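You operate a simulated robot arm through the tools that you are given. There is no shell and no other tool. Be economical: measure what you need, move in short steps, check, and stop when the job is done.

The job below is to be done with a simulated robot arm. You get a single attempt, and the scene is never put back.

TASK
The thread snapped: set the tension to 5, reset, slow the tacker to 2000, then press READY.
Fine: pattern, size and count stay as they are.

The check looks at the end state, three seconds after you hand in, the way a careful person would. Anything else that was tipped, shoved, dropped, spilled or broken makes it a failure.

THE ROBOT
A 7-joint arm with a two-finger parallel gripper, fixed in place. Base frame: the origin is at the foot of the arm, x ahead of it, y to its left, z up. Readings come in m, rad, newtons and seconds.
With the tool pointing down near the work surface it reaches from about 0.4 to 0.9 m from the base axis. Its first joint turns from -2.007 to 2.007 rad. Payload 3.91 kg.
Tool frame: the origin (TCP) lies between the finger pads and is the grasp point; the fingertips stand 0.03 m ahead of it; z points along the fingers, y is the line along which they close. The gripper opens to 0.11 m. The fingers are 0.02 m wide and 0.01 m thick; the gripper's body (0.048 by 0.112 m) begins 0.055 m behind the TCP.
Orientation is that of the tool frame in the base frame, as a unit quaternion [w, x, y, z]. With the fingers straight down and closing along the base's y, the tool's x points along the base's -x, its y along +y and its z along -z.

THE INTERFACE
- The arm moves only by the tool apply_moves. Its argument "deltas" is a list of rows, each a list of 7 numbers: the gripper command, from -1 (fully open) to 1 (shut), values between in proportion, then the shift along the tool's x, y, z in mm, then the turn, a rotation vector about the tool's x, y, z in rad. In form: [[jaw, tx, ty, tz, rx, ry, rz], ...]. A call has 1 to 12 rows; each row shifts and turns the commanded pose from where the row before left it, along the tool's axes as they then stand. A row lasts 0.2 s, in which the tool goes at most 0.05 m and 0.15 rad; a call with a longer step from one row to the next is refused whole, and so is a gripper value outside its range. A pose out of reach is approached as far as the arm can. The call stops where the force on the tool passes 40 N (or 10 N more than at its start, if that is more) or the arm is blocked; 0.2 s more then pass. Each finger travels about 0.153 m/s and halts on what it meets, pressing with about 22 N; the grip force reading is that of the motor and also rises with nothing between the fingers. The clock runs only during rows and for 0.2 s after the last one: add rows that do not move to give the fingers time. The reply holds the time, the measured pose of the TCP, the force on the tool along the base axes, the opening and the grip force, in the units named above and with some noise, and new pictures: "views" is both (left out), scene, wrist or none.
- Cameras (640 x 400 px; columns grow to the right, rows downward): "scene" is fixed at [0.2215, -0.6503, 1.3781]; the picture's right is [0.82, -0.57, 0.00], its down [-0.38, -0.54, -0.75] and it looks along [0.43, 0.62, -0.66] (base axes); focal length 220 px, centre (320, 200). "wrist" rides on the gripper at [-0.036, 0, -0.057] in the tool frame; the picture's right is [0.00, -1.00, 0.00], its down [0.97, 0.00, -0.24] and it looks along [0.24, 0.00, 0.97] (tool axes); focal length 218 px, centre (320, 200). There is no depth. A picture from a camera that has moved, and an enlarged one, comes with that camera's place and axes in the base frame and with its lens.
- raise_lower(by): slides the trunk up (or, below 0, down) by that many m; the arm rides with it, the base frame stays. It gives what a move gives, with no picture.
- inspect(camera, box): a new picture of the part [left, top, right, bottom] of that camera's present view, enlarged. No time passes.
- sign_off(): hands the job in; it is judged then, once.

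Go step by step. Nothing tells you positions but the pictures and the camera data: compare them with the known pose of the tool, close in by small moves and look again before you grip or let go. The budget is 120 turns and 170 pictures, counting those below and the enlarged ones. Unless the task says otherwise, let go and move clear before handing in, and close with one line.

The tools are called after "Request:" as name(argument=value, ...) on one line, values as JSON. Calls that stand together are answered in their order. apply_moves: Moves the arm, as the interface text tells. Its arguments: {"type":"object","properties":{"deltas":{"type":"array"},"views":{"type":"string","enum":["both","scene","wrist","none"]}},"required":["deltas"]} The other tools are called the same way: raise_lower (by) slides the trunk up or down; inspect (camera, box) takes an enlarged picture of a part of a camera's view; sign_off () hands the job in.

At the start:

```text
clock: 0.0
ee_pos: [0.2838, -0.4784, 1.2337]
tcp_rot: [-0.001, 0.0, 1.0, 0.0]
wrist_force: [0.8, 0.3, -0.7]
width: 0.1101
grasp_force: 0.1
trunk travel left (down, up): [-0.825, 0.165]
```

scene: 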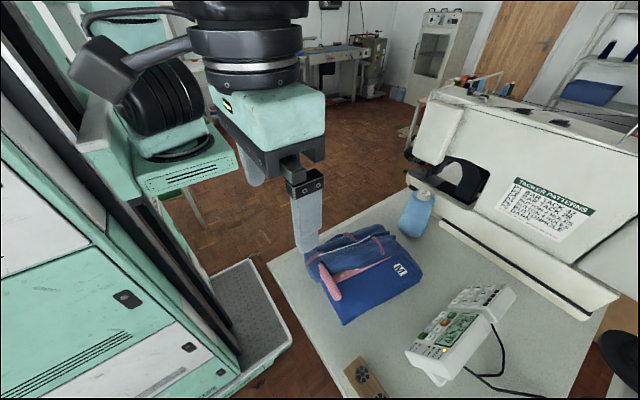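
wrist: 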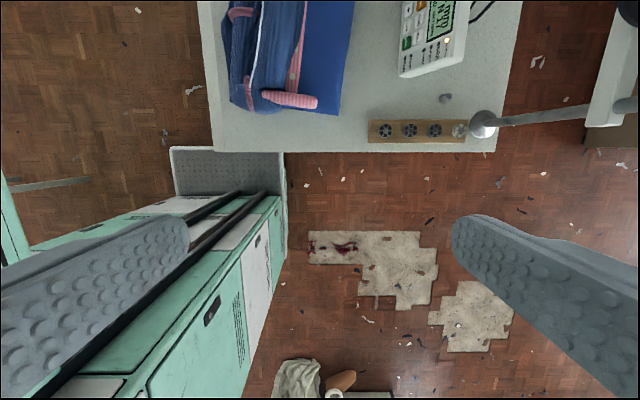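

I see a tacker machine with a control panel on the table near its front-right. I'll enlarge the panel to read its keys.

Request:
inspect(camera="scene", box=[395, 275, 525, 390])

Request:
inspect(camera="wrist", box=[370, 0, 530, 100])

Request:
inspect(camera="scene", box=[490, 165, 610, 250])

```text
3.48 times, centred on (460, 332) of scene
camera zoom: at [0.2215, -0.6503, 1.3781], right [0.82, -0.57, 0.0], down [-0.38, -0.54, -0.75], along [0.43, 0.62, -0.66], focal length 767 px, centre (-167, -261)
```

zoom: 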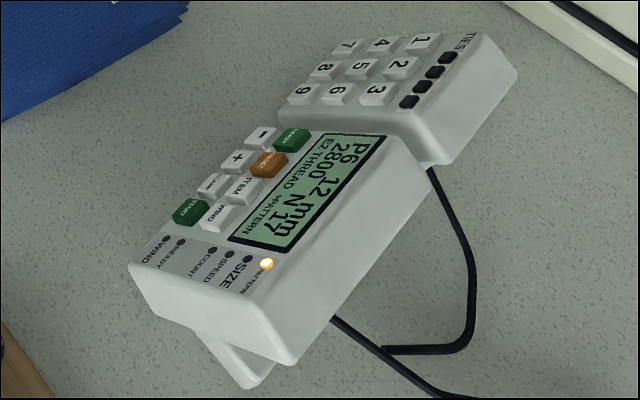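

```text
4.00 times, centred on (450, 50) of wrist
camera zoom: at [0.319, -0.4782, 1.2896], right [0.0, -1.0, 0.0], down [-0.97, 0.0, 0.24], along [-0.24, 0.0, -0.97], focal length 873 px, centre (-200, 800)
```

zoom: 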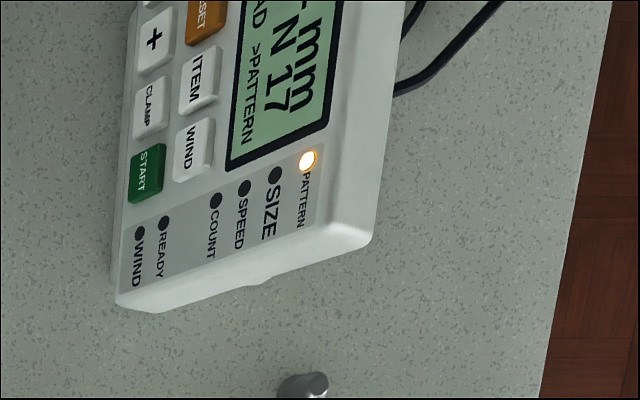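

```text
4.71 times, centred on (550, 208) of scene
camera zoom: at [0.2215, -0.6503, 1.3781], right [0.82, -0.57, 0.0], down [-0.38, -0.54, -0.75], along [0.43, 0.62, -0.66], focal length 1037 px, centre (-762, 165)
```

zoom: 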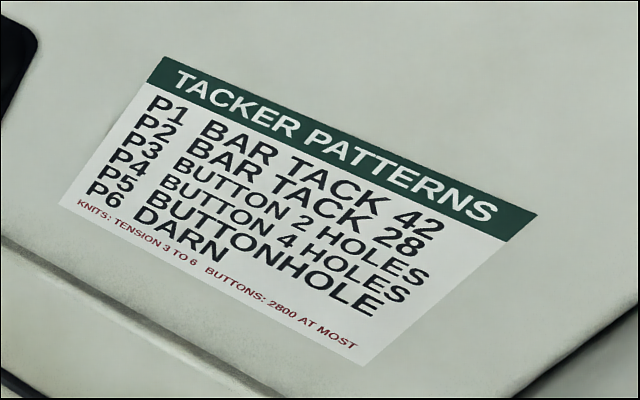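

The panel shows P6, 12 mm, 2800, N 17 and E2 THREAD, with the cursor on PATTERN. I still have to find the tension control, so I'm looking around the machine and the table.

Request:
inspect(camera="scene", box=[390, 80, 550, 250])

Request:
inspect(camera="wrist", box=[360, 80, 500, 150])

Request:
inspect(camera="scene", box=[530, 260, 640, 400])

Request:
inspect(camera="scene", box=[465, 275, 525, 312])

```text
2.35 times, centred on (470, 165) of scene
camera zoom: at [0.2215, -0.6503, 1.3781], right [0.82, -0.57, 0.0], down [-0.38, -0.54, -0.75], along [0.43, 0.62, -0.66], focal length 519 px, centre (-33, 282)
```

zoom: 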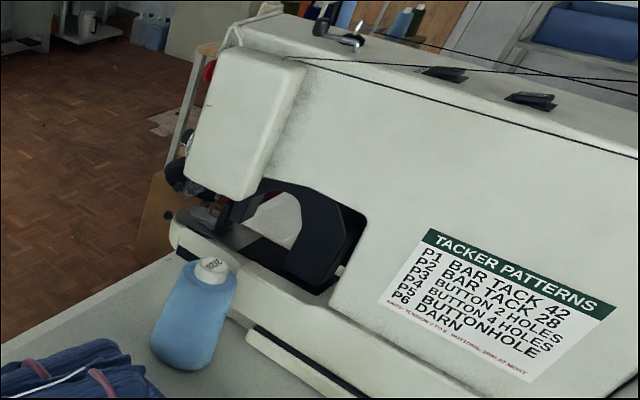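

```text
4.57 times, centred on (430, 115) of wrist
camera zoom: at [0.319, -0.4782, 1.2896], right [0.0, -1.0, 0.0], down [-0.97, 0.0, 0.24], along [-0.24, 0.0, -0.97], focal length 998 px, centre (-183, 589)
```

zoom: 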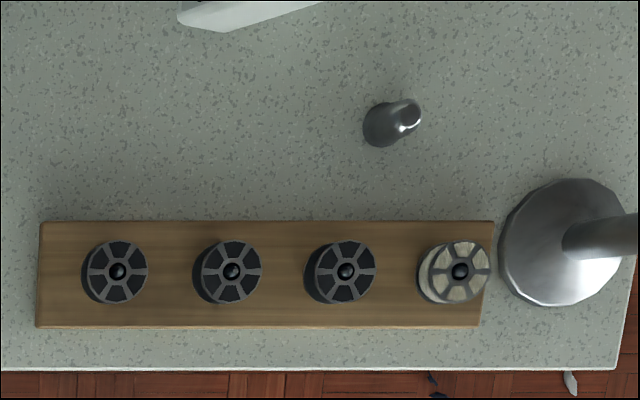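

```text
2.86 times, centred on (585, 330) of scene
camera zoom: at [0.2215, -0.6503, 1.3781], right [0.82, -0.57, 0.0], down [-0.38, -0.54, -0.75], along [0.43, 0.62, -0.66], focal length 630 px, centre (-437, -171)
```

zoom: 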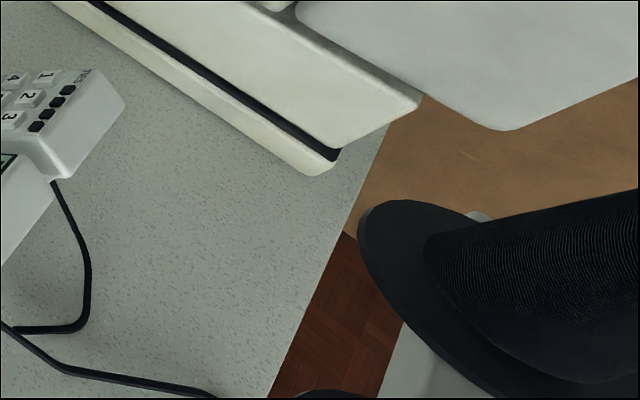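

```text
10.67 times, centred on (495, 294) of scene
camera zoom: at [0.2215, -0.6503, 1.3781], right [0.82, -0.57, 0.0], down [-0.38, -0.54, -0.75], along [0.43, 0.62, -0.66], focal length 2352 px, centre (-1547, -797)
```

zoom: 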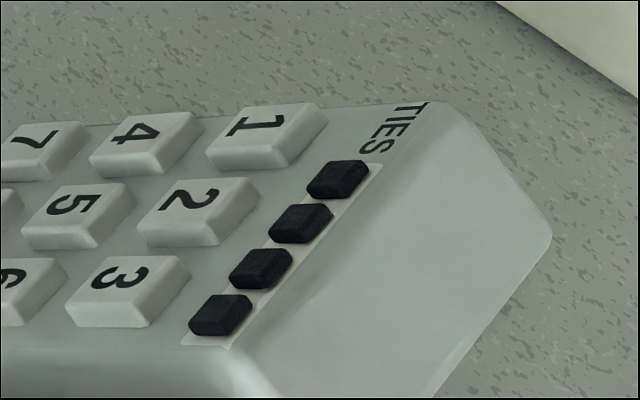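

A dark knob sits on the left end of the head, which may be the tension dial. I'll zoom in there.

Request:
inspect(camera="scene", box=[395, 90, 475, 190])

Request:
inspect(camera="scene", box=[400, 135, 425, 165])

Request:
inspect(camera="scene", box=[440, 70, 640, 195])

```text
4.00 times, centred on (435, 140) of scene
camera zoom: at [0.2215, -0.6503, 1.3781], right [0.82, -0.57, 0.0], down [-0.38, -0.54, -0.75], along [0.43, 0.62, -0.66], focal length 882 px, centre (-140, 440)
```

zoom: 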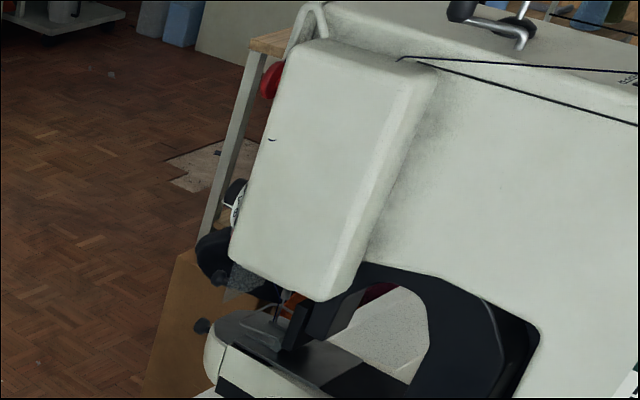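

```text
13.33 times, centred on (412, 150) of scene
camera zoom: at [0.2215, -0.6503, 1.3781], right [0.82, -0.57, 0.0], down [-0.38, -0.54, -0.75], along [0.43, 0.62, -0.66], focal length 2939 px, centre (-913, 867)
```

zoom: 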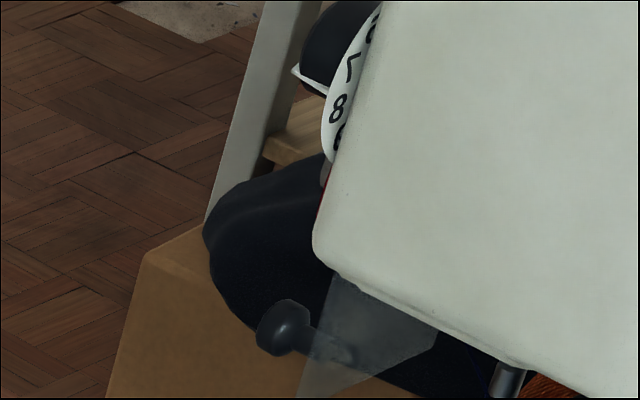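

```text
3.20 times, centred on (540, 132) of scene
camera zoom: at [0.2215, -0.6503, 1.3781], right [0.82, -0.57, 0.0], down [-0.38, -0.54, -0.75], along [0.43, 0.62, -0.66], focal length 706 px, centre (-384, 416)
```

zoom: 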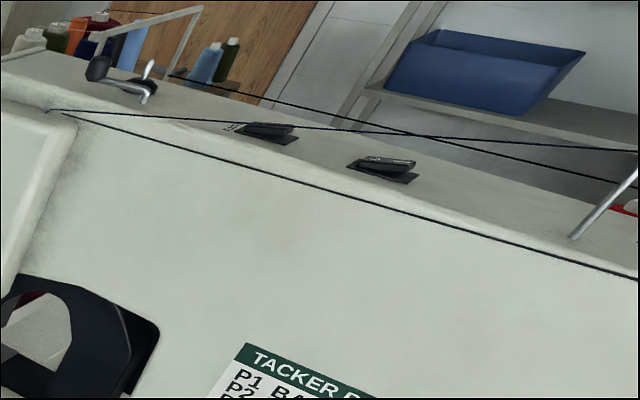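

The tension dial is on the head's end face, which faces +y, at roughly (0.9, -0.26, 1.0). I'll move the arm over to the left and then tilt it to look along -y.

Request:
apply_moves(deltas=[[-1, -25, 45, 0, 0, 0, 0], [-1, -25, 45, 0, 0, 0, 0], [-1, -25, 45, 0, 0, 0, 0], [-1, -25, 45, 0, 0, 0, 0], [-1, -25, 45, 0, 0, 0, 0], [-1, -25, 45, 0, 0, 0, 0], [-1, -25, 45, 0, 0, 0, 0], [-1, -25, 45, 0, 0, 0, 0], [-1, -25, 45, 0, 0, 0, 0], [-1, -25, 45, 0, 0, 0, 0], [-1, -25, 45, 0, 0, 0, 0], [-1, -25, 45, 0, 0, 0, 0]])

```text
refused: row 1 steps farther than a row can; nothing moved
```

Request:
apply_moves(deltas=[[-1, -22, 44, 0, 0, 0, 0], [-1, -22, 44, 0, 0, 0, 0], [-1, -22, 44, 0, 0, 0, 0], [-1, -22, 44, 0, 0, 0, 0], [-1, -22, 44, 0, 0, 0, 0], [-1, -22, 44, 0, 0, 0, 0], [-1, -22, 44, 0, 0, 0, 0], [-1, -22, 44, 0, 0, 0, 0], [-1, -22, 44, 0, 0, 0, 0], [-1, -22, 44, 0, 0, 0, 0], [-1, -22, 44, 0, 0, 0, 0], [-1, -22, 44, 0, 0, 0, 0]])

```text
clock: 2.6
ee_pos: [0.5456, 0.0507, 1.232]
tcp_rot: [0.0, 0.001, 1.0, -0.001]
wrist_force: [-0.5, 0.0, 0.4]
width: 0.11
grasp_force: 0.0
trunk travel left (down, up): [-0.825, 0.165]
camera wrist: at [0.5821, 0.0496, 1.2886], right [0.0, -1.0, 0.0], down [-0.97, 0.0, 0.24], along [-0.24, 0.0, -0.97], focal length 218 px, centre (320, 200)
```

scene: 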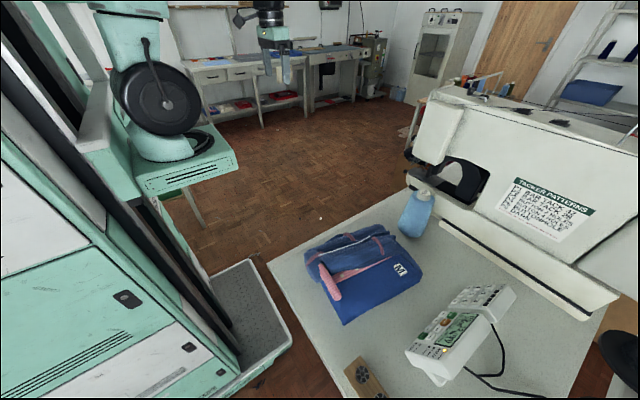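
wrist: 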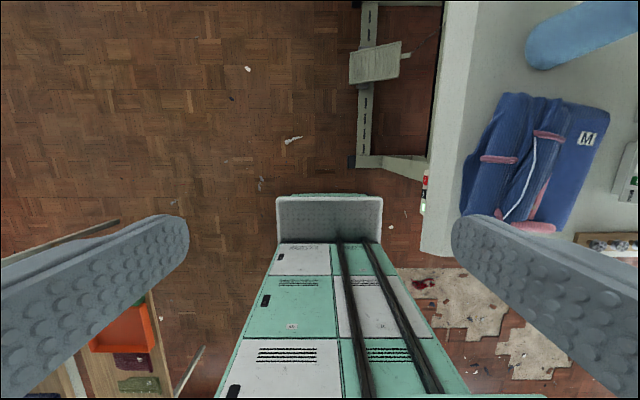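

Clear on this side. I'll tilt the tool to point along -y while moving up to x≈0.7.

Request:
apply_moves(deltas=[[-1, -15, 0, 0, 0.15, 0, 0], [-1, -15, 0, 0, 0.15, 0, 0], [-1, -15, 0, 0, 0.15, 0, 0], [-1, -15, 0, 0, 0.15, 0, 0], [-1, -15, 0, 0, 0.15, 0, 0], [-1, -15, 0, 0, 0.15, 0, 0], [-1, -15, 0, 0, 0.15, 0, 0], [-1, -15, 0, 0, 0.15, 0, 0], [-1, -15, 0, 0, 0.15, 0, 0], [-1, -15, 0, 0, 0.15, 0, 0], [-1, 0, 0, 0, 0.071, 0, 0]])

```text
clock: 5.0
ee_pos: [0.6972, 0.0494, 1.2341]
tcp_rot: [-0.001, 0.0, 0.707, -0.707]
wrist_force: [0.1, 0.8, 0.6]
width: 0.1099
grasp_force: 0.0
trunk travel left (down, up): [-0.825, 0.165]
camera wrist: at [0.7331, 0.1076, 1.2333], right [0.0, 0.0, 1.0], down [-0.97, 0.24, 0.0], along [-0.24, -0.97, 0.0], focal length 218 px, centre (320, 200)
```

scene: 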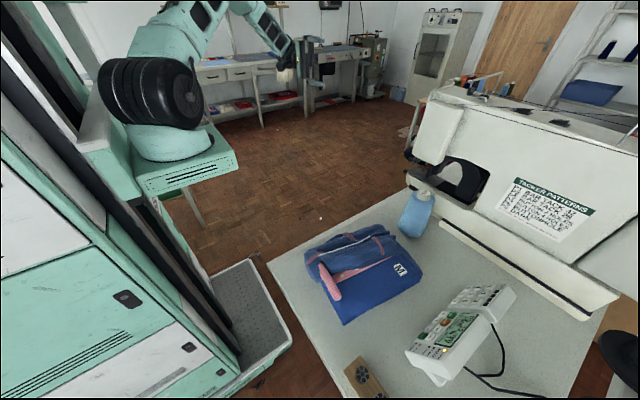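
wrist: 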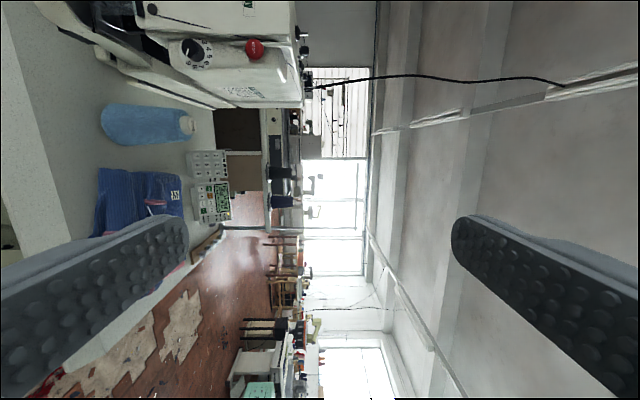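

The dial and the red button show on the end face. I'll zoom in on them.

Request:
inspect(camera="wrist", box=[120, 0, 320, 125])

Request:
inspect(camera="wrist", box=[165, 28, 229, 78])

```text
3.20 times, centred on (220, 62) of wrist
camera zoom: at [0.7331, 0.1076, 1.2333], right [0.0, 0.0, 1.0], down [-0.97, 0.24, 0.0], along [-0.24, -0.97, 0.0], focal length 698 px, centre (640, 640)
```

zoom: 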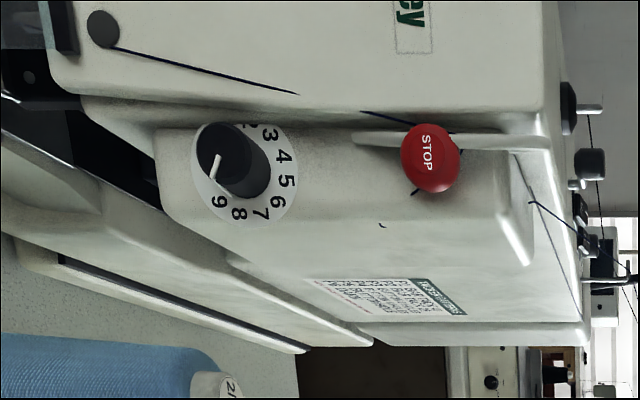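

```text
8.00 times, centred on (197, 53) of wrist
camera zoom: at [0.7331, 0.1076, 1.2333], right [0.0, 0.0, 1.0], down [-0.97, 0.24, 0.0], along [-0.24, -0.97, 0.0], focal length 1746 px, centre (1304, 1376)
```

zoom: 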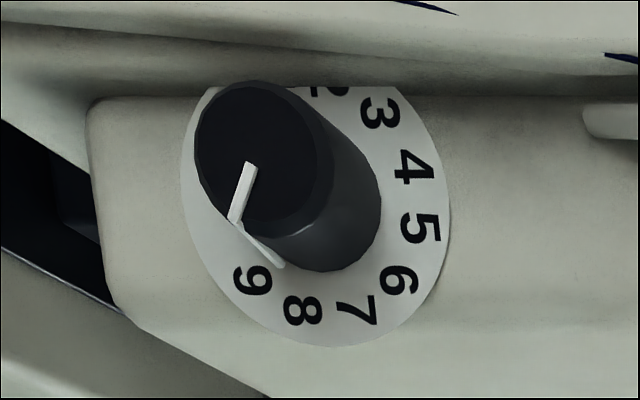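

The pointer stands at 9, so the knob has to turn about 135° counter-clockwise to reach 5 (the digits run clockwise, with 5 at the top). I'll move the camera in front of the dial to measure it.

Request:
apply_moves(deltas=[[-0.3, -20, 40, 0, 0, 0, 0], [-0.3, -20, 40, 0, 0, 0, 0], [-0.3, -20, 40, 0, 0, 0, 0], [-0.3, -20, 40, 0, 0, 0, 0], [-0.3, -20, 34, 0, 0, 0, 0], [-0.3, -10, 0, 20, 0, 0, 0], [-0.3, 0, 0, 20, 0, 0, 0]])

```text
clock: 6.6
ee_pos: [0.8049, 0.0111, 1.04]
tcp_rot: [0.0, 0.0, -0.706, 0.708]
wrist_force: [0.0, -0.5, 0.0]
width: 0.0716
grasp_force: 0.0
trunk travel left (down, up): [-0.825, 0.165]
camera wrist: at [0.841, 0.0672, 1.0391], right [0.0, 0.0, 1.0], down [-0.97, 0.24, 0.0], along [-0.24, -0.97, 0.0], focal length 218 px, centre (320, 200)
```

scene: 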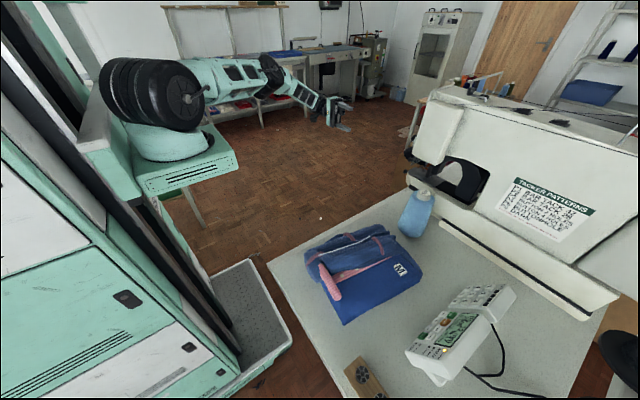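
wrist: 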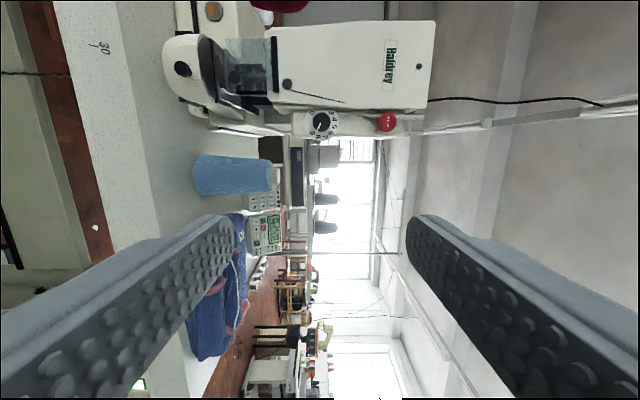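

Request:
inspect(camera="wrist", box=[288, 92, 416, 172])

```text
5.00 times, centred on (352, 132) of wrist
camera zoom: at [0.841, 0.0672, 1.0391], right [0.0, 0.0, 1.0], down [-0.97, 0.24, 0.0], along [-0.24, -0.97, 0.0], focal length 1091 px, centre (160, 540)
```

zoom: 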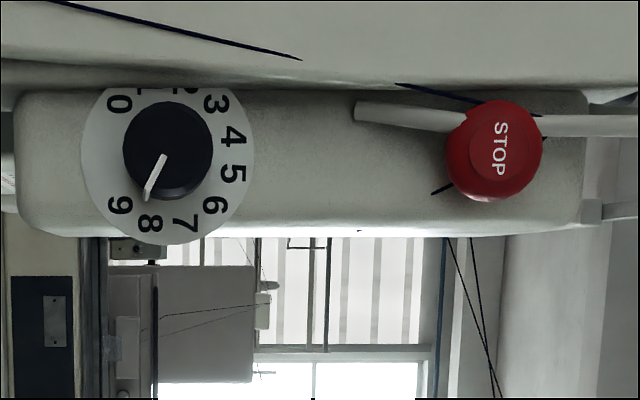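

The dial disc is at about (0.872, -0.275, 1.042), and the pointer now seems to be near 8 with 30° per digit. I'll go closer to check the pointer and the clearances around the knob.

Request:
apply_moves(deltas=[[-0.3, 0, 0, 40, 0, 0, 0], [-0.3, 0, 0, 40, 0, 0, 0], [-0.3, 0, 0, 40, 0, 0, 0], [-0.3, 0, 0, 20, 0, 0, 0]], views="wrist")

```text
clock: 7.6
ee_pos: [0.805, -0.13, 1.0392]
tcp_rot: [0.0, 0.0, 0.707, -0.707]
wrist_force: [-0.6, 0.1, 0.9]
width: 0.0716
grasp_force: 0.1
trunk travel left (down, up): [-0.825, 0.165]
camera wrist: at [0.8408, -0.0734, 1.0394], right [0.0, 0.0, 1.0], down [-0.97, 0.24, 0.0], along [-0.24, -0.97, 0.0], focal length 218 px, centre (320, 200)
```

wrist: 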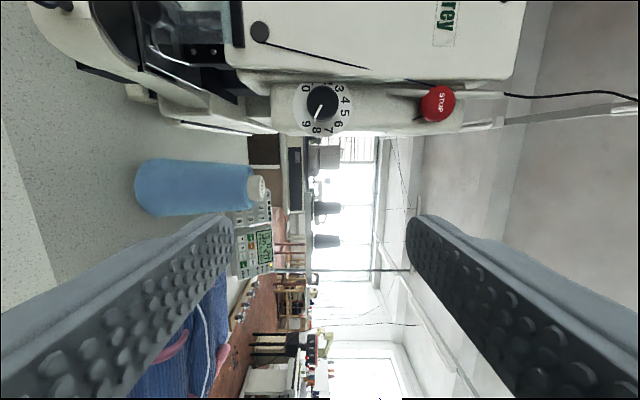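

Request:
inspect(camera="wrist", box=[260, 60, 360, 145])

Request:
inspect(camera="wrist", box=[220, 0, 540, 200])

```text
4.71 times, centred on (310, 102) of wrist
camera zoom: at [0.8408, -0.0734, 1.0394], right [0.0, 0.0, 1.0], down [-0.97, 0.24, 0.0], along [-0.24, -0.97, 0.0], focal length 1027 px, centre (367, 659)
```

zoom: 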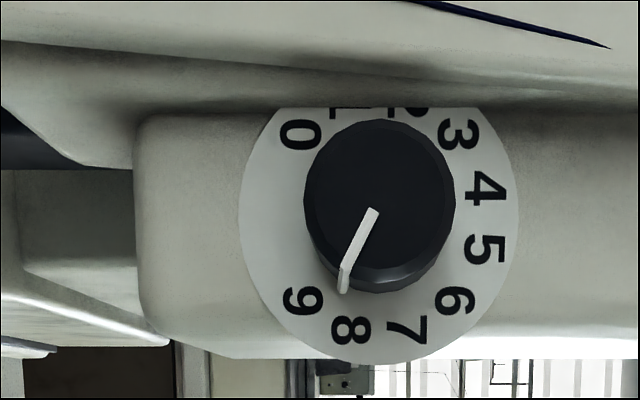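

```text
2.00 times, centred on (380, 100) of wrist
camera zoom: at [0.8408, -0.0734, 1.0394], right [0.0, 0.0, 1.0], down [-0.97, 0.24, 0.0], along [-0.24, -0.97, 0.0], focal length 436 px, centre (200, 400)
```

zoom: 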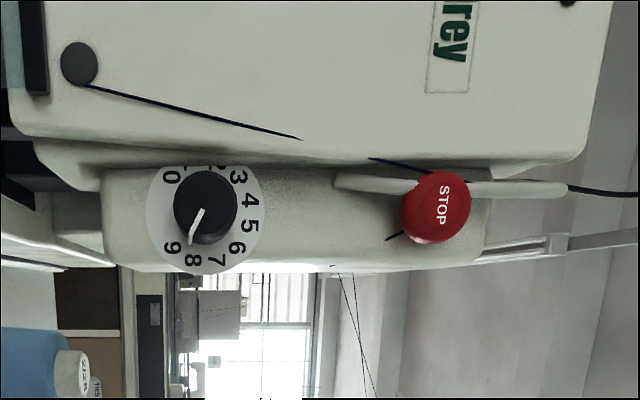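

The knob is about 24 mm across and 24 mm long, centred at (0.8737, 1.0416), and the faceplate wall sits about 18 mm to its +x side. I'll grip with near-vertical jaws, offset slightly away from the wall, and turn it in two 50° swings. First I'm lining up.

Request:
apply_moves(deltas=[[0.38, -32, 0, 0, 0, 0, 0], [0.38, -31.3, 0, 0, 0, 0, 0], [0.38, 0, 0, 0, 0, 0, 0.145], [0.38, 0, 0, 0, 0, 0, 0.145], [0.38, 0, 0, 0, 0, 0, 0.146], [0.38, 0, 0, 40, 0, 0, 0], [0.38, 0, 0, 0, 0, 0, 0]])

```text
clock: 9.2
ee_pos: [0.8693, -0.1701, 1.0394]
tcp_rot: [-0.153, -0.153, -0.69, 0.691]
wrist_force: [0.4, 0.3, 0.1]
width: 0.0337
grasp_force: 0.0
trunk travel left (down, up): [-0.825, 0.165]
camera wrist: at [0.9027, -0.1144, 1.054], right [-0.42, 0.0, 0.91], down [-0.88, 0.24, -0.41], along [-0.22, -0.97, -0.1], focal length 218 px, centre (320, 200)
```

scene: 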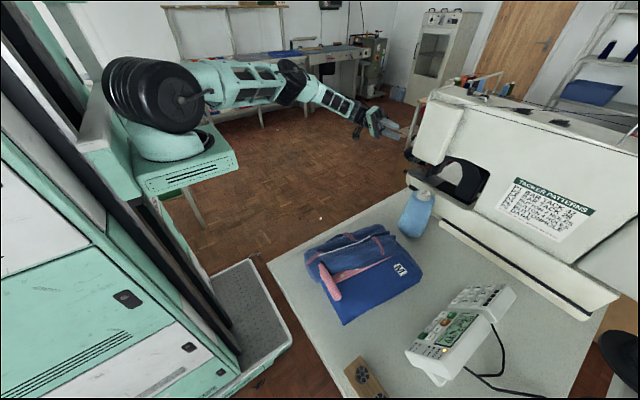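
wrist: 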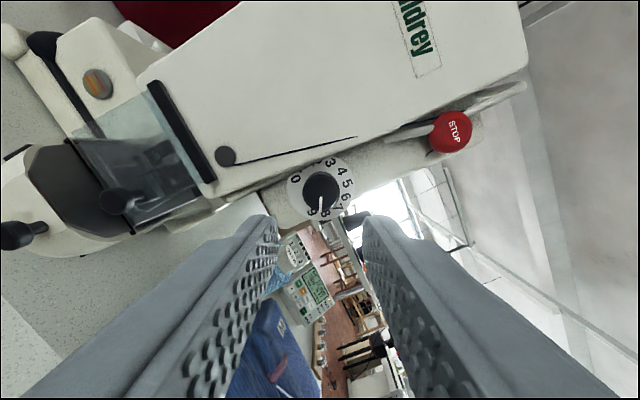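

Request:
inspect(camera="wrist", box=[240, 120, 400, 240])

```text
3.33 times, centred on (320, 180) of wrist
camera zoom: at [0.9027, -0.1144, 1.054], right [-0.42, 0.0, 0.91], down [-0.88, 0.24, -0.41], along [-0.22, -0.97, -0.1], focal length 728 px, centre (320, 267)
```

zoom: 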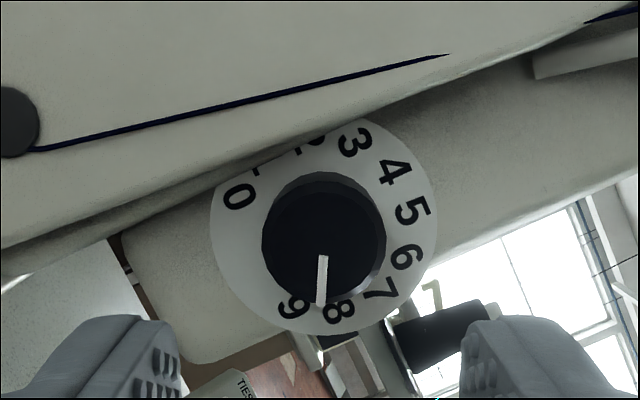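

The alignment is good: the knob is centred between the jaws with about 7 mm of tangential offset. Next I go in and close.

Request:
apply_moves(deltas=[[0.38, 0, 0, 33, 0, 0, 0], [0.38, 0, 0, 32, 0, 0, 0], [0.38, 0, 0, 0, 0, 0, 0], [0.7, 0, 0, 0, 0, 0, 0], [0.7, 0, 0, 0, 0, 0, 0]], views="wrist")

```text
clock: 10.4
ee_pos: [0.8709, -0.2327, 1.0404]
tcp_rot: [-0.154, -0.154, -0.689, 0.691]
wrist_force: [-2.2, 4.2, 10.6]
width: 0.0253
grasp_force: 44.6
trunk travel left (down, up): [-0.825, 0.165]
camera wrist: at [0.9035, -0.1778, 1.0551], right [-0.42, 0.0, 0.91], down [-0.88, 0.24, -0.41], along [-0.22, -0.97, -0.1], focal length 218 px, centre (320, 200)
```

wrist: 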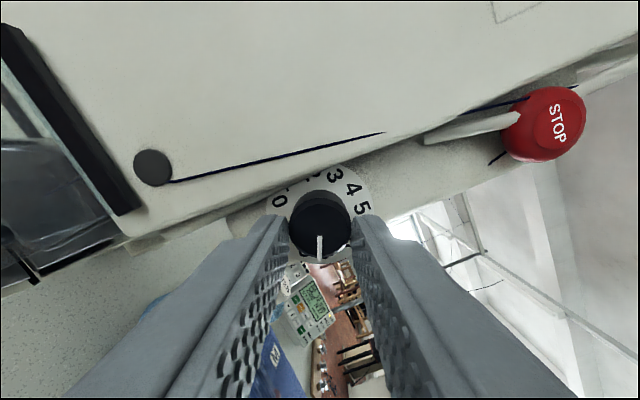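

The knob is gripped at 25 mm. I'll swing it 50° counter-clockwise.

Request:
apply_moves(deltas=[[0.7, 0, -0.9, 0, 0, 0, -0.145], [0.7, 0, -0.9, 0, 0, 0, -0.145], [0.7, 0, -0.9, 0, 0, 0, -0.145], [0.7, 0, -0.9, 0, 0, 0, -0.145], [0.7, 0, -0.9, 0, 0, 0, -0.145], [0.7, 0, -0.9, 0, 0, 0, -0.145], [0.7, 0, 0, 0, 0, 0, 0]], views="wrist")

```text
clock: 12.0
ee_pos: [0.8703, -0.2354, 1.0435]
tcp_rot: [-0.154, -0.153, 0.691, -0.69]
wrist_force: [5.5, 8.5, 3.3]
width: 0.0255
grasp_force: 44.8
trunk travel left (down, up): [-0.825, 0.165]
camera wrist: at [0.9034, -0.1777, 1.0278], right [0.42, 0.0, 0.91], down [-0.88, 0.24, 0.41], along [-0.22, -0.97, 0.1], focal length 218 px, centre (320, 200)
```

wrist: 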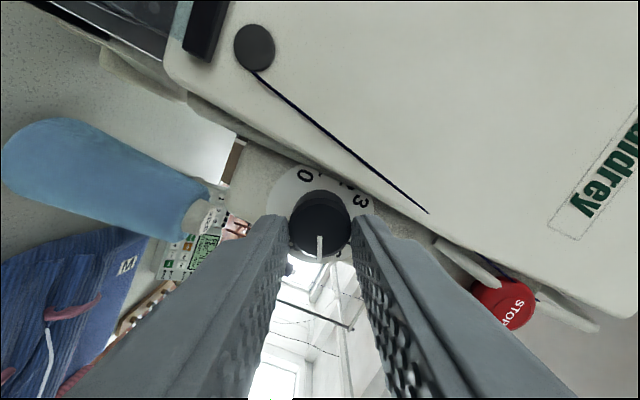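

The knob follows without slipping. I'll release, swing back, regrip and do the second turn, checking the pointer in between.

Request:
apply_moves(deltas=[[0.38, 0, 0, 0, 0, 0, 0], [0.38, 0, 0, 0, 0, 0, 0], [0.38, 0, 0.9, 0, 0, 0, 0.145], [0.38, 0, 0.9, 0, 0, 0, 0.145], [0.38, 0, 0.9, 0, 0, 0, 0.145], [0.38, 0, 0.9, 0, 0, 0, 0.145], [0.38, 0, 0.9, 0, 0, 0, 0.145], [0.38, 0, 0.9, 0, 0, 0, 0.145], [0.38, 0, 0, 0, 0, 0, 0]], views="wrist")

Request:
inspect(camera="wrist", box=[256, 150, 384, 270])

```text
clock: 14.0
ee_pos: [0.8686, -0.2365, 1.0385]
tcp_rot: [-0.153, -0.154, -0.69, 0.69]
wrist_force: [-0.5, 0.5, -0.2]
width: 0.0343
grasp_force: 0.1
trunk travel left (down, up): [-0.825, 0.165]
camera wrist: at [0.9025, -0.1788, 1.0537], right [-0.42, 0.0, 0.91], down [-0.88, 0.24, -0.41], along [-0.22, -0.97, -0.1], focal length 218 px, centre (320, 200)
```

wrist: 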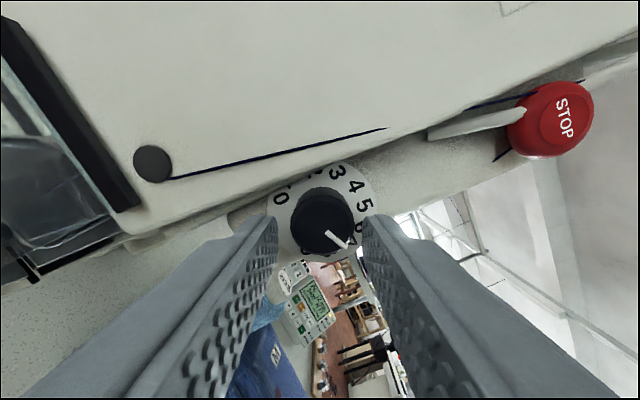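

```text
3.33 times, centred on (320, 210) of wrist
camera zoom: at [0.9025, -0.1788, 1.0537], right [-0.42, 0.0, 0.91], down [-0.88, 0.24, -0.41], along [-0.22, -0.97, -0.1], focal length 728 px, centre (320, 167)
```

zoom: 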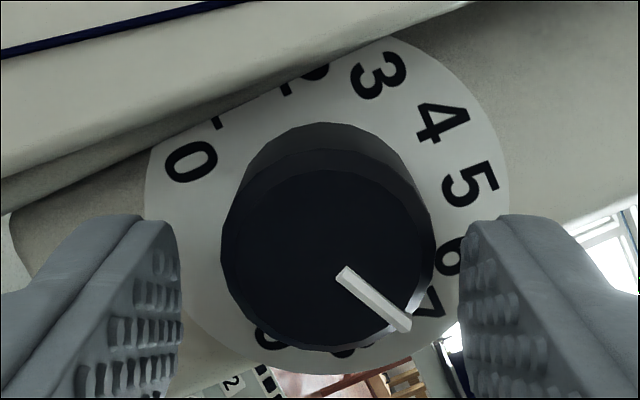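

The pointer is 49° away from 5. I'll regrip and do the second swing.

Request:
apply_moves(deltas=[[0.38, 0, -0.9, 0, 0, 0, 0], [0.7, 0, 0, 0, 0, 0, 0], [0.7, 0, 0, 0, 0, 0, 0], [0.7, 0, -0.9, 0, 0, 0, -0.1425], [0.7, 0, -0.9, 0, 0, 0, -0.1425], [0.7, 0, -0.9, 0, 0, 0, -0.1425], [0.7, 0, -0.9, 0, 0, 0, -0.1425], [0.7, 0, -0.9, 0, 0, 0, -0.1425], [0.7, 0, -0.9, 0, 0, 0, -0.1425], [0.7, 0, 0, 0, 0, 0, 0]], views="none")

Request:
apply_moves(deltas=[[0.38, 0, 0, 0, 0, 0, 0], [0.38, 0, 0, 0, 0, 0, 0], [0.38, 0, 0.9, 0, 0, 0, 0.1425], [0.38, 0, 0.9, 0, 0, 0, 0.1425], [0.38, 0, 0.9, 0, 0, 0, 0.1425], [0.38, 0, 0, 0, 0, 0, 0]], views="wrist")

Request:
inspect(camera="wrist", box=[256, 150, 384, 270])

```text
clock: 16.2
ee_pos: [0.8695, -0.236, 1.0437]
tcp_rot: [0.146, 0.149, -0.691, 0.692]
wrist_force: [9.0, 1.7, -9.1]
width: 0.0254
grasp_force: 44.8
trunk travel left (down, up): [-0.825, 0.165]
```

```text
clock: 17.6
ee_pos: [0.8671, -0.2353, 1.0426]
tcp_rot: [0.004, 0.003, 0.707, -0.707]
wrist_force: [0.6, 0.2, -0.1]
width: 0.0341
grasp_force: 0.0
trunk travel left (down, up): [-0.825, 0.165]
camera wrist: at [0.9043, -0.1783, 1.0428], right [-0.01, 0.0, 1.0], down [-0.97, 0.24, -0.01], along [-0.24, -0.97, 0.0], focal length 218 px, centre (320, 200)
```

wrist: 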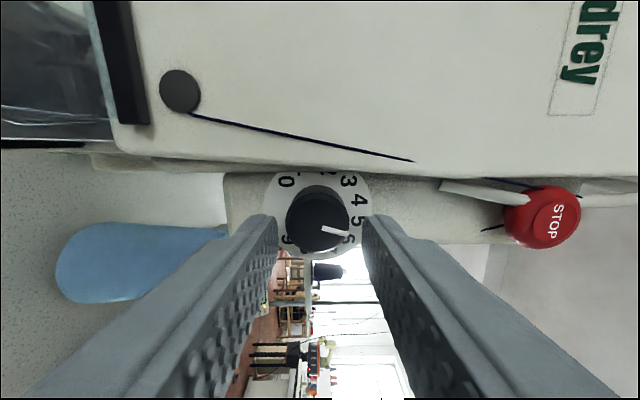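

```text
3.33 times, centred on (320, 210) of wrist
camera zoom: at [0.9043, -0.1783, 1.0428], right [-0.01, 0.0, 1.0], down [-0.97, 0.24, -0.01], along [-0.24, -0.97, 0.0], focal length 728 px, centre (320, 167)
```

zoom: 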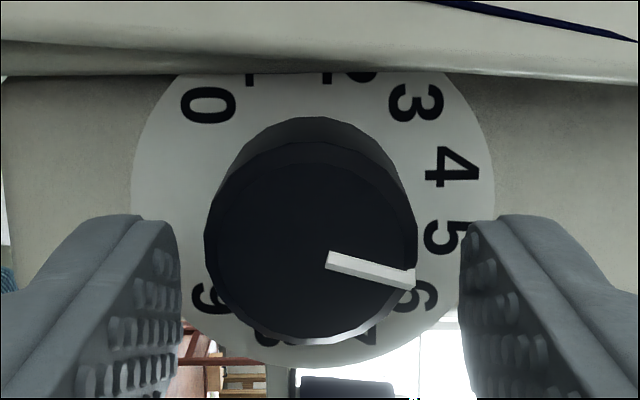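

The pointer looks to be on 5. I'll back straight out and view it frontally to confirm.

Request:
apply_moves(deltas=[[0.38, 0, 0, -30, 0, 0, 0], [0.38, 0, 0, -30, 0, 0, 0], [0.38, 0, 0, -30, 0, 0, 0], [0.38, 15, 0, -30, 0, 0, 0], [0.38, 14, 0, 0, 0, 0, 0]], views="wrist")

Request:
inspect(camera="wrist", box=[270, 90, 370, 190])

```text
clock: 18.8
ee_pos: [0.8392, -0.1141, 1.0419]
tcp_rot: [-0.002, -0.004, -0.707, 0.707]
wrist_force: [-0.4, -0.4, -0.5]
width: 0.034
grasp_force: 0.1
trunk travel left (down, up): [-0.825, 0.165]
camera wrist: at [0.875, -0.0575, 1.0419], right [-0.01, 0.0, 1.0], down [-0.97, 0.24, -0.01], along [-0.24, -0.97, 0.0], focal length 218 px, centre (320, 200)
```

wrist: 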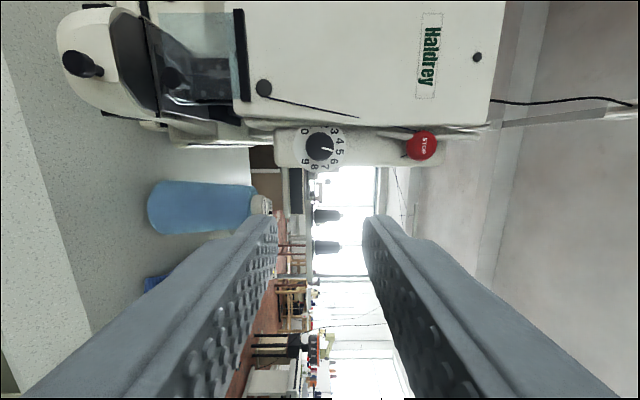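

```text
4.00 times, centred on (320, 140) of wrist
camera zoom: at [0.875, -0.0575, 1.0419], right [-0.01, 0.0, 1.0], down [-0.97, 0.24, -0.01], along [-0.24, -0.97, 0.0], focal length 873 px, centre (320, 440)
```

zoom: 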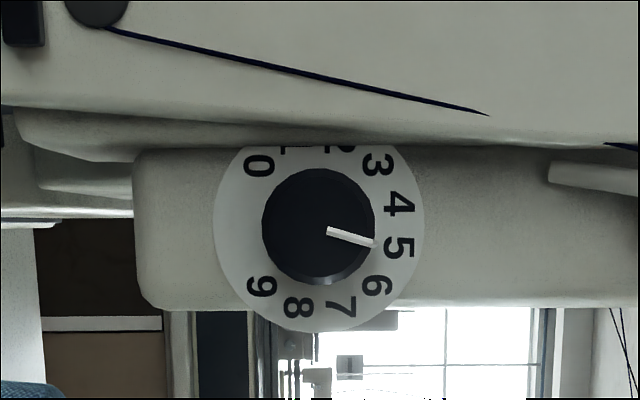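

The tension dial reads 5. Now I'll retreat, turn the tool down again and move over the control panel.

Request:
apply_moves(deltas=[[0.38, 33, -25, -20, 0, 0, 0], [0.38, 33, -25, -20, 0, 0, 0], [0.38, 33, -25, -20, 0, 0, 0], [0.38, 33, -25, -20, 0, 0, 0], [0.38, 33, -25, -20, 0, 0, 0], [0.38, 33, -25, -20, -0.15, 0, 0], [0.38, 0, 0, 0, -0.15, 0, 0], [0.38, 0, 0, 0, -0.15, 0, 0], [0.38, 0, 0, 0, -0.15, 0, 0], [0.38, 0, 0, 0, -0.15, 0, 0], [0.38, 0, 0, 0, -0.15, 0, 0], [0.38, 0, 0, 0, -0.15, 0, 0]], views="none")

Request:
apply_moves(deltas=[[0.38, 0, 0, 0, -0.15, 0, 0], [0.38, 0, 0, 0, -0.15, 0, 0], [0.38, 0, 0, 0, -0.15, 0, 0], [0.38, 0, 0, 0, -0.071, 0, 0], [1, 0, -45, 0, 0, 0, 0], [1, 0, -45, 0, 0, 0, 0], [1, 0, -45, 0, 0, 0, 0], [1, 0, -45, 0, 0, 0, 0], [1, 0, -45, 0, 0, 0, 0], [1, 0, -45, 0, 0, 0, 0], [1, 0, -45, 0, 0, 0, 0], [1, 0, -45, 0, 0, 0, 0]])

```text
clock: 21.4
ee_pos: [0.6394, 0.0045, 1.1904]
tcp_rot: [0.005, 0.002, 0.967, -0.257]
wrist_force: [-0.6, 0.4, -0.3]
width: 0.0341
grasp_force: 0.1
trunk travel left (down, up): [-0.825, 0.165]
```

```text
clock: 24.0
ee_pos: [0.641, -0.3537, 1.1911]
tcp_rot: [0.004, 0.001, 1.0, 0.001]
wrist_force: [-0.4, 0.7, -0.1]
width: 0.0
grasp_force: 21.8
trunk travel left (down, up): [-0.825, 0.165]
camera wrist: at [0.6765, -0.3543, 1.2479], right [0.0, -1.0, 0.0], down [-0.97, 0.0, 0.23], along [-0.23, 0.0, -0.97], focal length 218 px, centre (320, 200)
```

scene: 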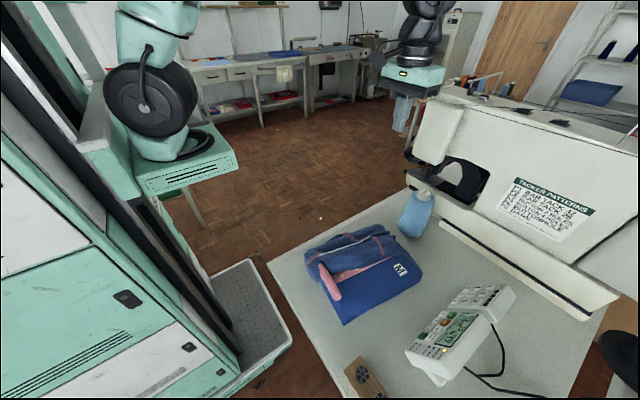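
wrist: 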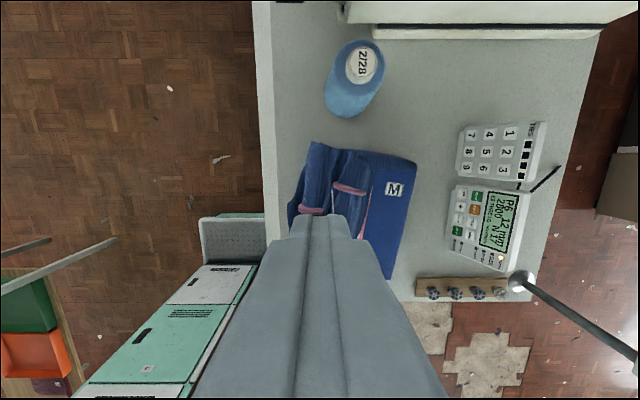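

I see a vertical pole beyond the panel at about (0.38, -0.82), which I must keep clear of. I'll move over the panel for a closer look.

Request:
apply_moves(deltas=[[1, 23, -40, 10, 0, 0, 0], [1, 23, -40, 10, 0, 0, 0], [1, 23, -40, 10, 0, 0, 0], [1, 23, -40, 10, 0, 0, 0], [1, 23, -40, 10, 0, 0, 0], [1, 23, -40, 10, 0, 0, 0], [1, 0, -20, 10, 0, 0, 0]])

```text
clock: 25.6
ee_pos: [0.5027, -0.6159, 1.118]
tcp_rot: [0.004, -0.001, 1.0, -0.001]
wrist_force: [0.3, 1.1, 0.9]
width: 0.0
grasp_force: 22.1
trunk travel left (down, up): [-0.825, 0.165]
camera wrist: at [0.5381, -0.6163, 1.175], right [0.0, -1.0, 0.0], down [-0.97, 0.0, 0.23], along [-0.23, 0.0, -0.97], focal length 218 px, centre (320, 200)
```

scene: 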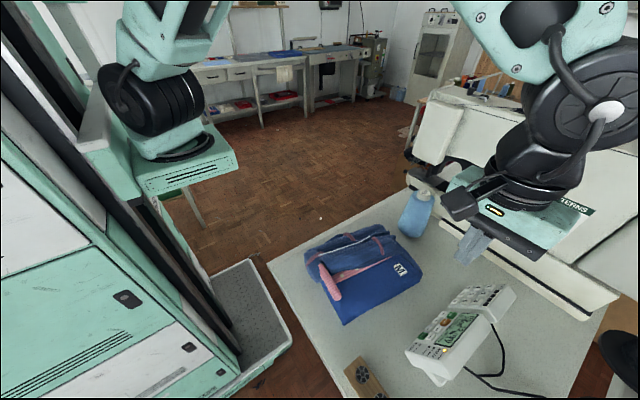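
wrist: 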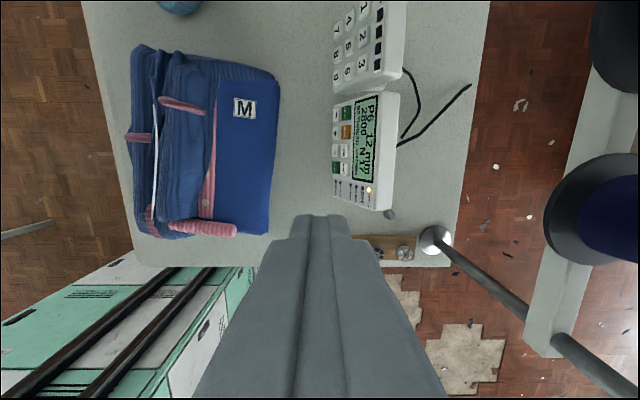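

Request:
inspect(camera="wrist", box=[316, 80, 412, 220])

Request:
inspect(camera="wrist", box=[325, 85, 385, 145])

Request:
inspect(camera="wrist", box=[260, 200, 380, 280])

```text
2.86 times, centred on (364, 150) of wrist
camera zoom: at [0.5381, -0.6163, 1.175], right [0.0, -1.0, 0.0], down [-0.97, 0.0, 0.23], along [-0.23, 0.0, -0.97], focal length 624 px, centre (194, 343)
```

zoom: 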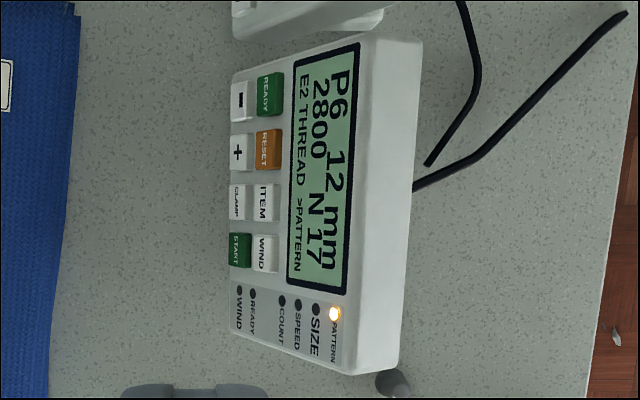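

```text
6.67 times, centred on (355, 115) of wrist
camera zoom: at [0.5381, -0.6163, 1.175], right [0.0, -1.0, 0.0], down [-0.97, 0.0, 0.23], along [-0.23, 0.0, -0.97], focal length 1455 px, centre (87, 767)
```

zoom: 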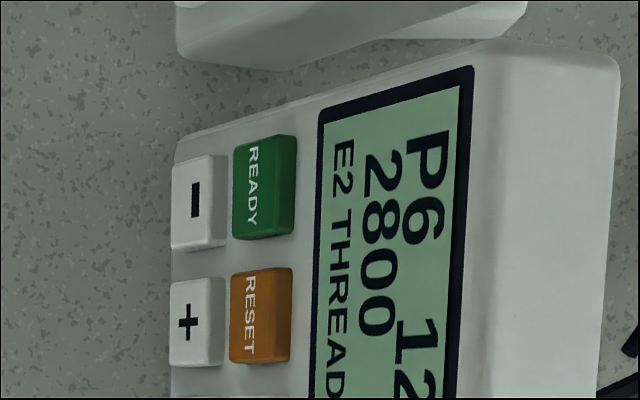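

```text
5.00 times, centred on (320, 240) of wrist
camera zoom: at [0.5381, -0.6163, 1.175], right [0.0, -1.0, 0.0], down [-0.97, 0.0, 0.23], along [-0.23, 0.0, -0.97], focal length 1091 px, centre (320, 0)
```

zoom: 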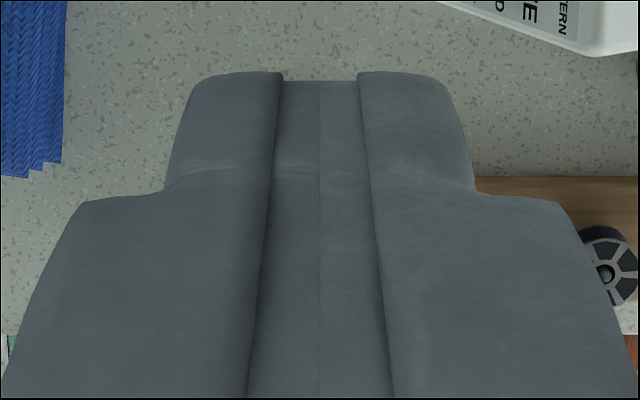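

The panel appears to lean back steeply, facing +y and up. I'll tilt the tool 45° and look at it from the +y side to measure properly.

Request:
apply_moves(deltas=[[1, 0, 29, 20, 0, 0, 0], [1, 0, 29, 20, 0, 0, 0], [1, 0, 29, 20, 0, 0, 0], [1, 0, 29, 20, 0, 0, 0], [1, 0, 0, 0, 0.131, 0, 0], [1, 0, 0, 0, 0.131, 0, 0], [1, 0, 0, 0, 0.131, 0, 0], [1, 0, 0, 0, 0.131, 0, 0], [1, 0, 0, 0, 0.131, 0, 0], [1, 0, 0, 0, 0.131, 0, 0]])

```text
clock: 27.8
ee_pos: [0.5033, -0.4991, 1.0394]
tcp_rot: [0.005, 0.003, 0.923, -0.384]
wrist_force: [-0.8, -0.3, 0.5]
width: 0.0
grasp_force: 21.7
trunk travel left (down, up): [-0.825, 0.165]
camera wrist: at [0.5384, -0.4596, 1.08], right [-0.01, -0.7, 0.71], down [-0.97, 0.17, 0.16], along [-0.23, -0.69, -0.69], focal length 218 px, centre (320, 200)
```

scene: 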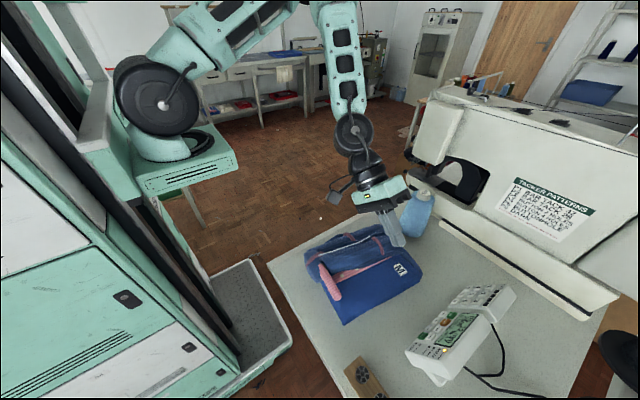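
wrist: 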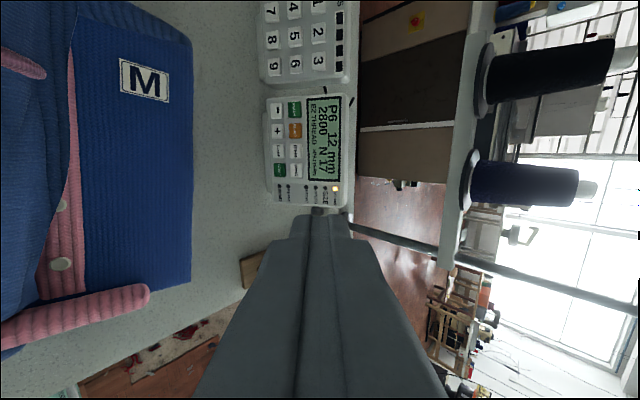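

Request:
inspect(camera="wrist", box=[250, 80, 370, 220])

Request:
inspect(camera="scene", box=[300, 215, 430, 335])

```text
2.86 times, centred on (310, 150) of wrist
camera zoom: at [0.5384, -0.4596, 1.08], right [-0.01, -0.7, 0.71], down [-0.97, 0.17, 0.16], along [-0.23, -0.69, -0.69], focal length 624 px, centre (349, 343)
```

zoom: 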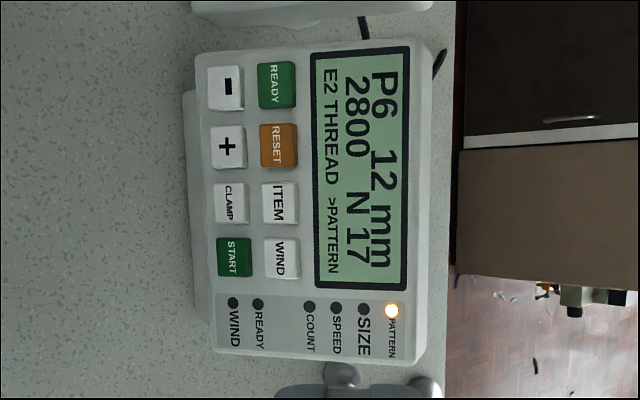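

```text
3.33 times, centred on (365, 275) of scene
camera zoom: at [0.2215, -0.6503, 1.3781], right [0.82, -0.57, 0.0], down [-0.38, -0.54, -0.75], along [0.43, 0.62, -0.66], focal length 735 px, centre (170, -50)
```

zoom: 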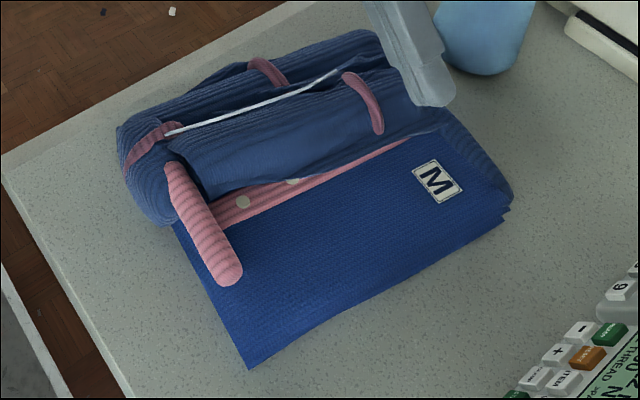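

The panel leans about 62° from horizontal with keys on a 26.5 mm grid. That puts RESET near (0.559, -0.654, 0.840), + near (0.559, -0.641, 0.817), ITEM near (0.533, -0.654, 0.840) and READY near (0.586, -0.654, 0.840). I'll roll the tool 90° so its narrow side faces the garment, then tilt a bit more.

Request:
apply_moves(deltas=[[1, 0, 0, 0, 0, 0, 0.143], [1, 0, 0, 0, 0, 0, 0.143], [1, 0, 0, 0, 0, 0, 0.143], [1, 0, 0, 0, 0, 0, 0.143], [1, 0, 0, 0, 0, 0, 0.143], [1, 0, 0, 0, 0, 0, 0.143], [1, 0, 0, 0, 0, 0, 0.143], [1, 0, 0, 0, 0, 0, 0.143], [1, 0, 0, 0, 0, 0, 0.143], [1, 0, 0, 0, 0, 0, 0.143], [1, 0, 0, 0, 0, 0, 0.141], [1, 0, 0, 0, 0, -0.12, 0]])

```text
clock: 30.4
ee_pos: [0.5034, -0.4989, 1.0387]
tcp_rot: [0.313, 0.638, 0.633, -0.308]
wrist_force: [-0.5, 0.4, 1.0]
width: 0.0003
grasp_force: 21.9
trunk travel left (down, up): [-0.825, 0.165]
camera wrist: at [0.5026, -0.4772, 1.1024], right [-1.0, 0.0, -0.01], down [0.01, 0.79, -0.62], along [0.01, -0.62, -0.79], focal length 218 px, centre (320, 200)
```

scene: 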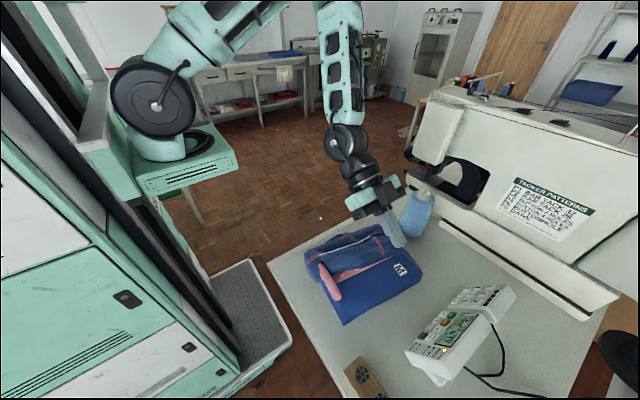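
wrist: 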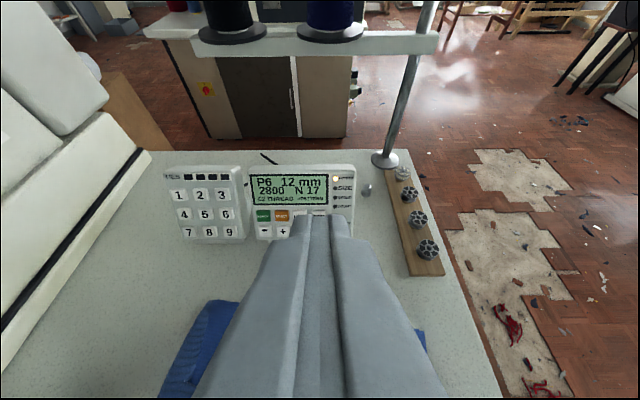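

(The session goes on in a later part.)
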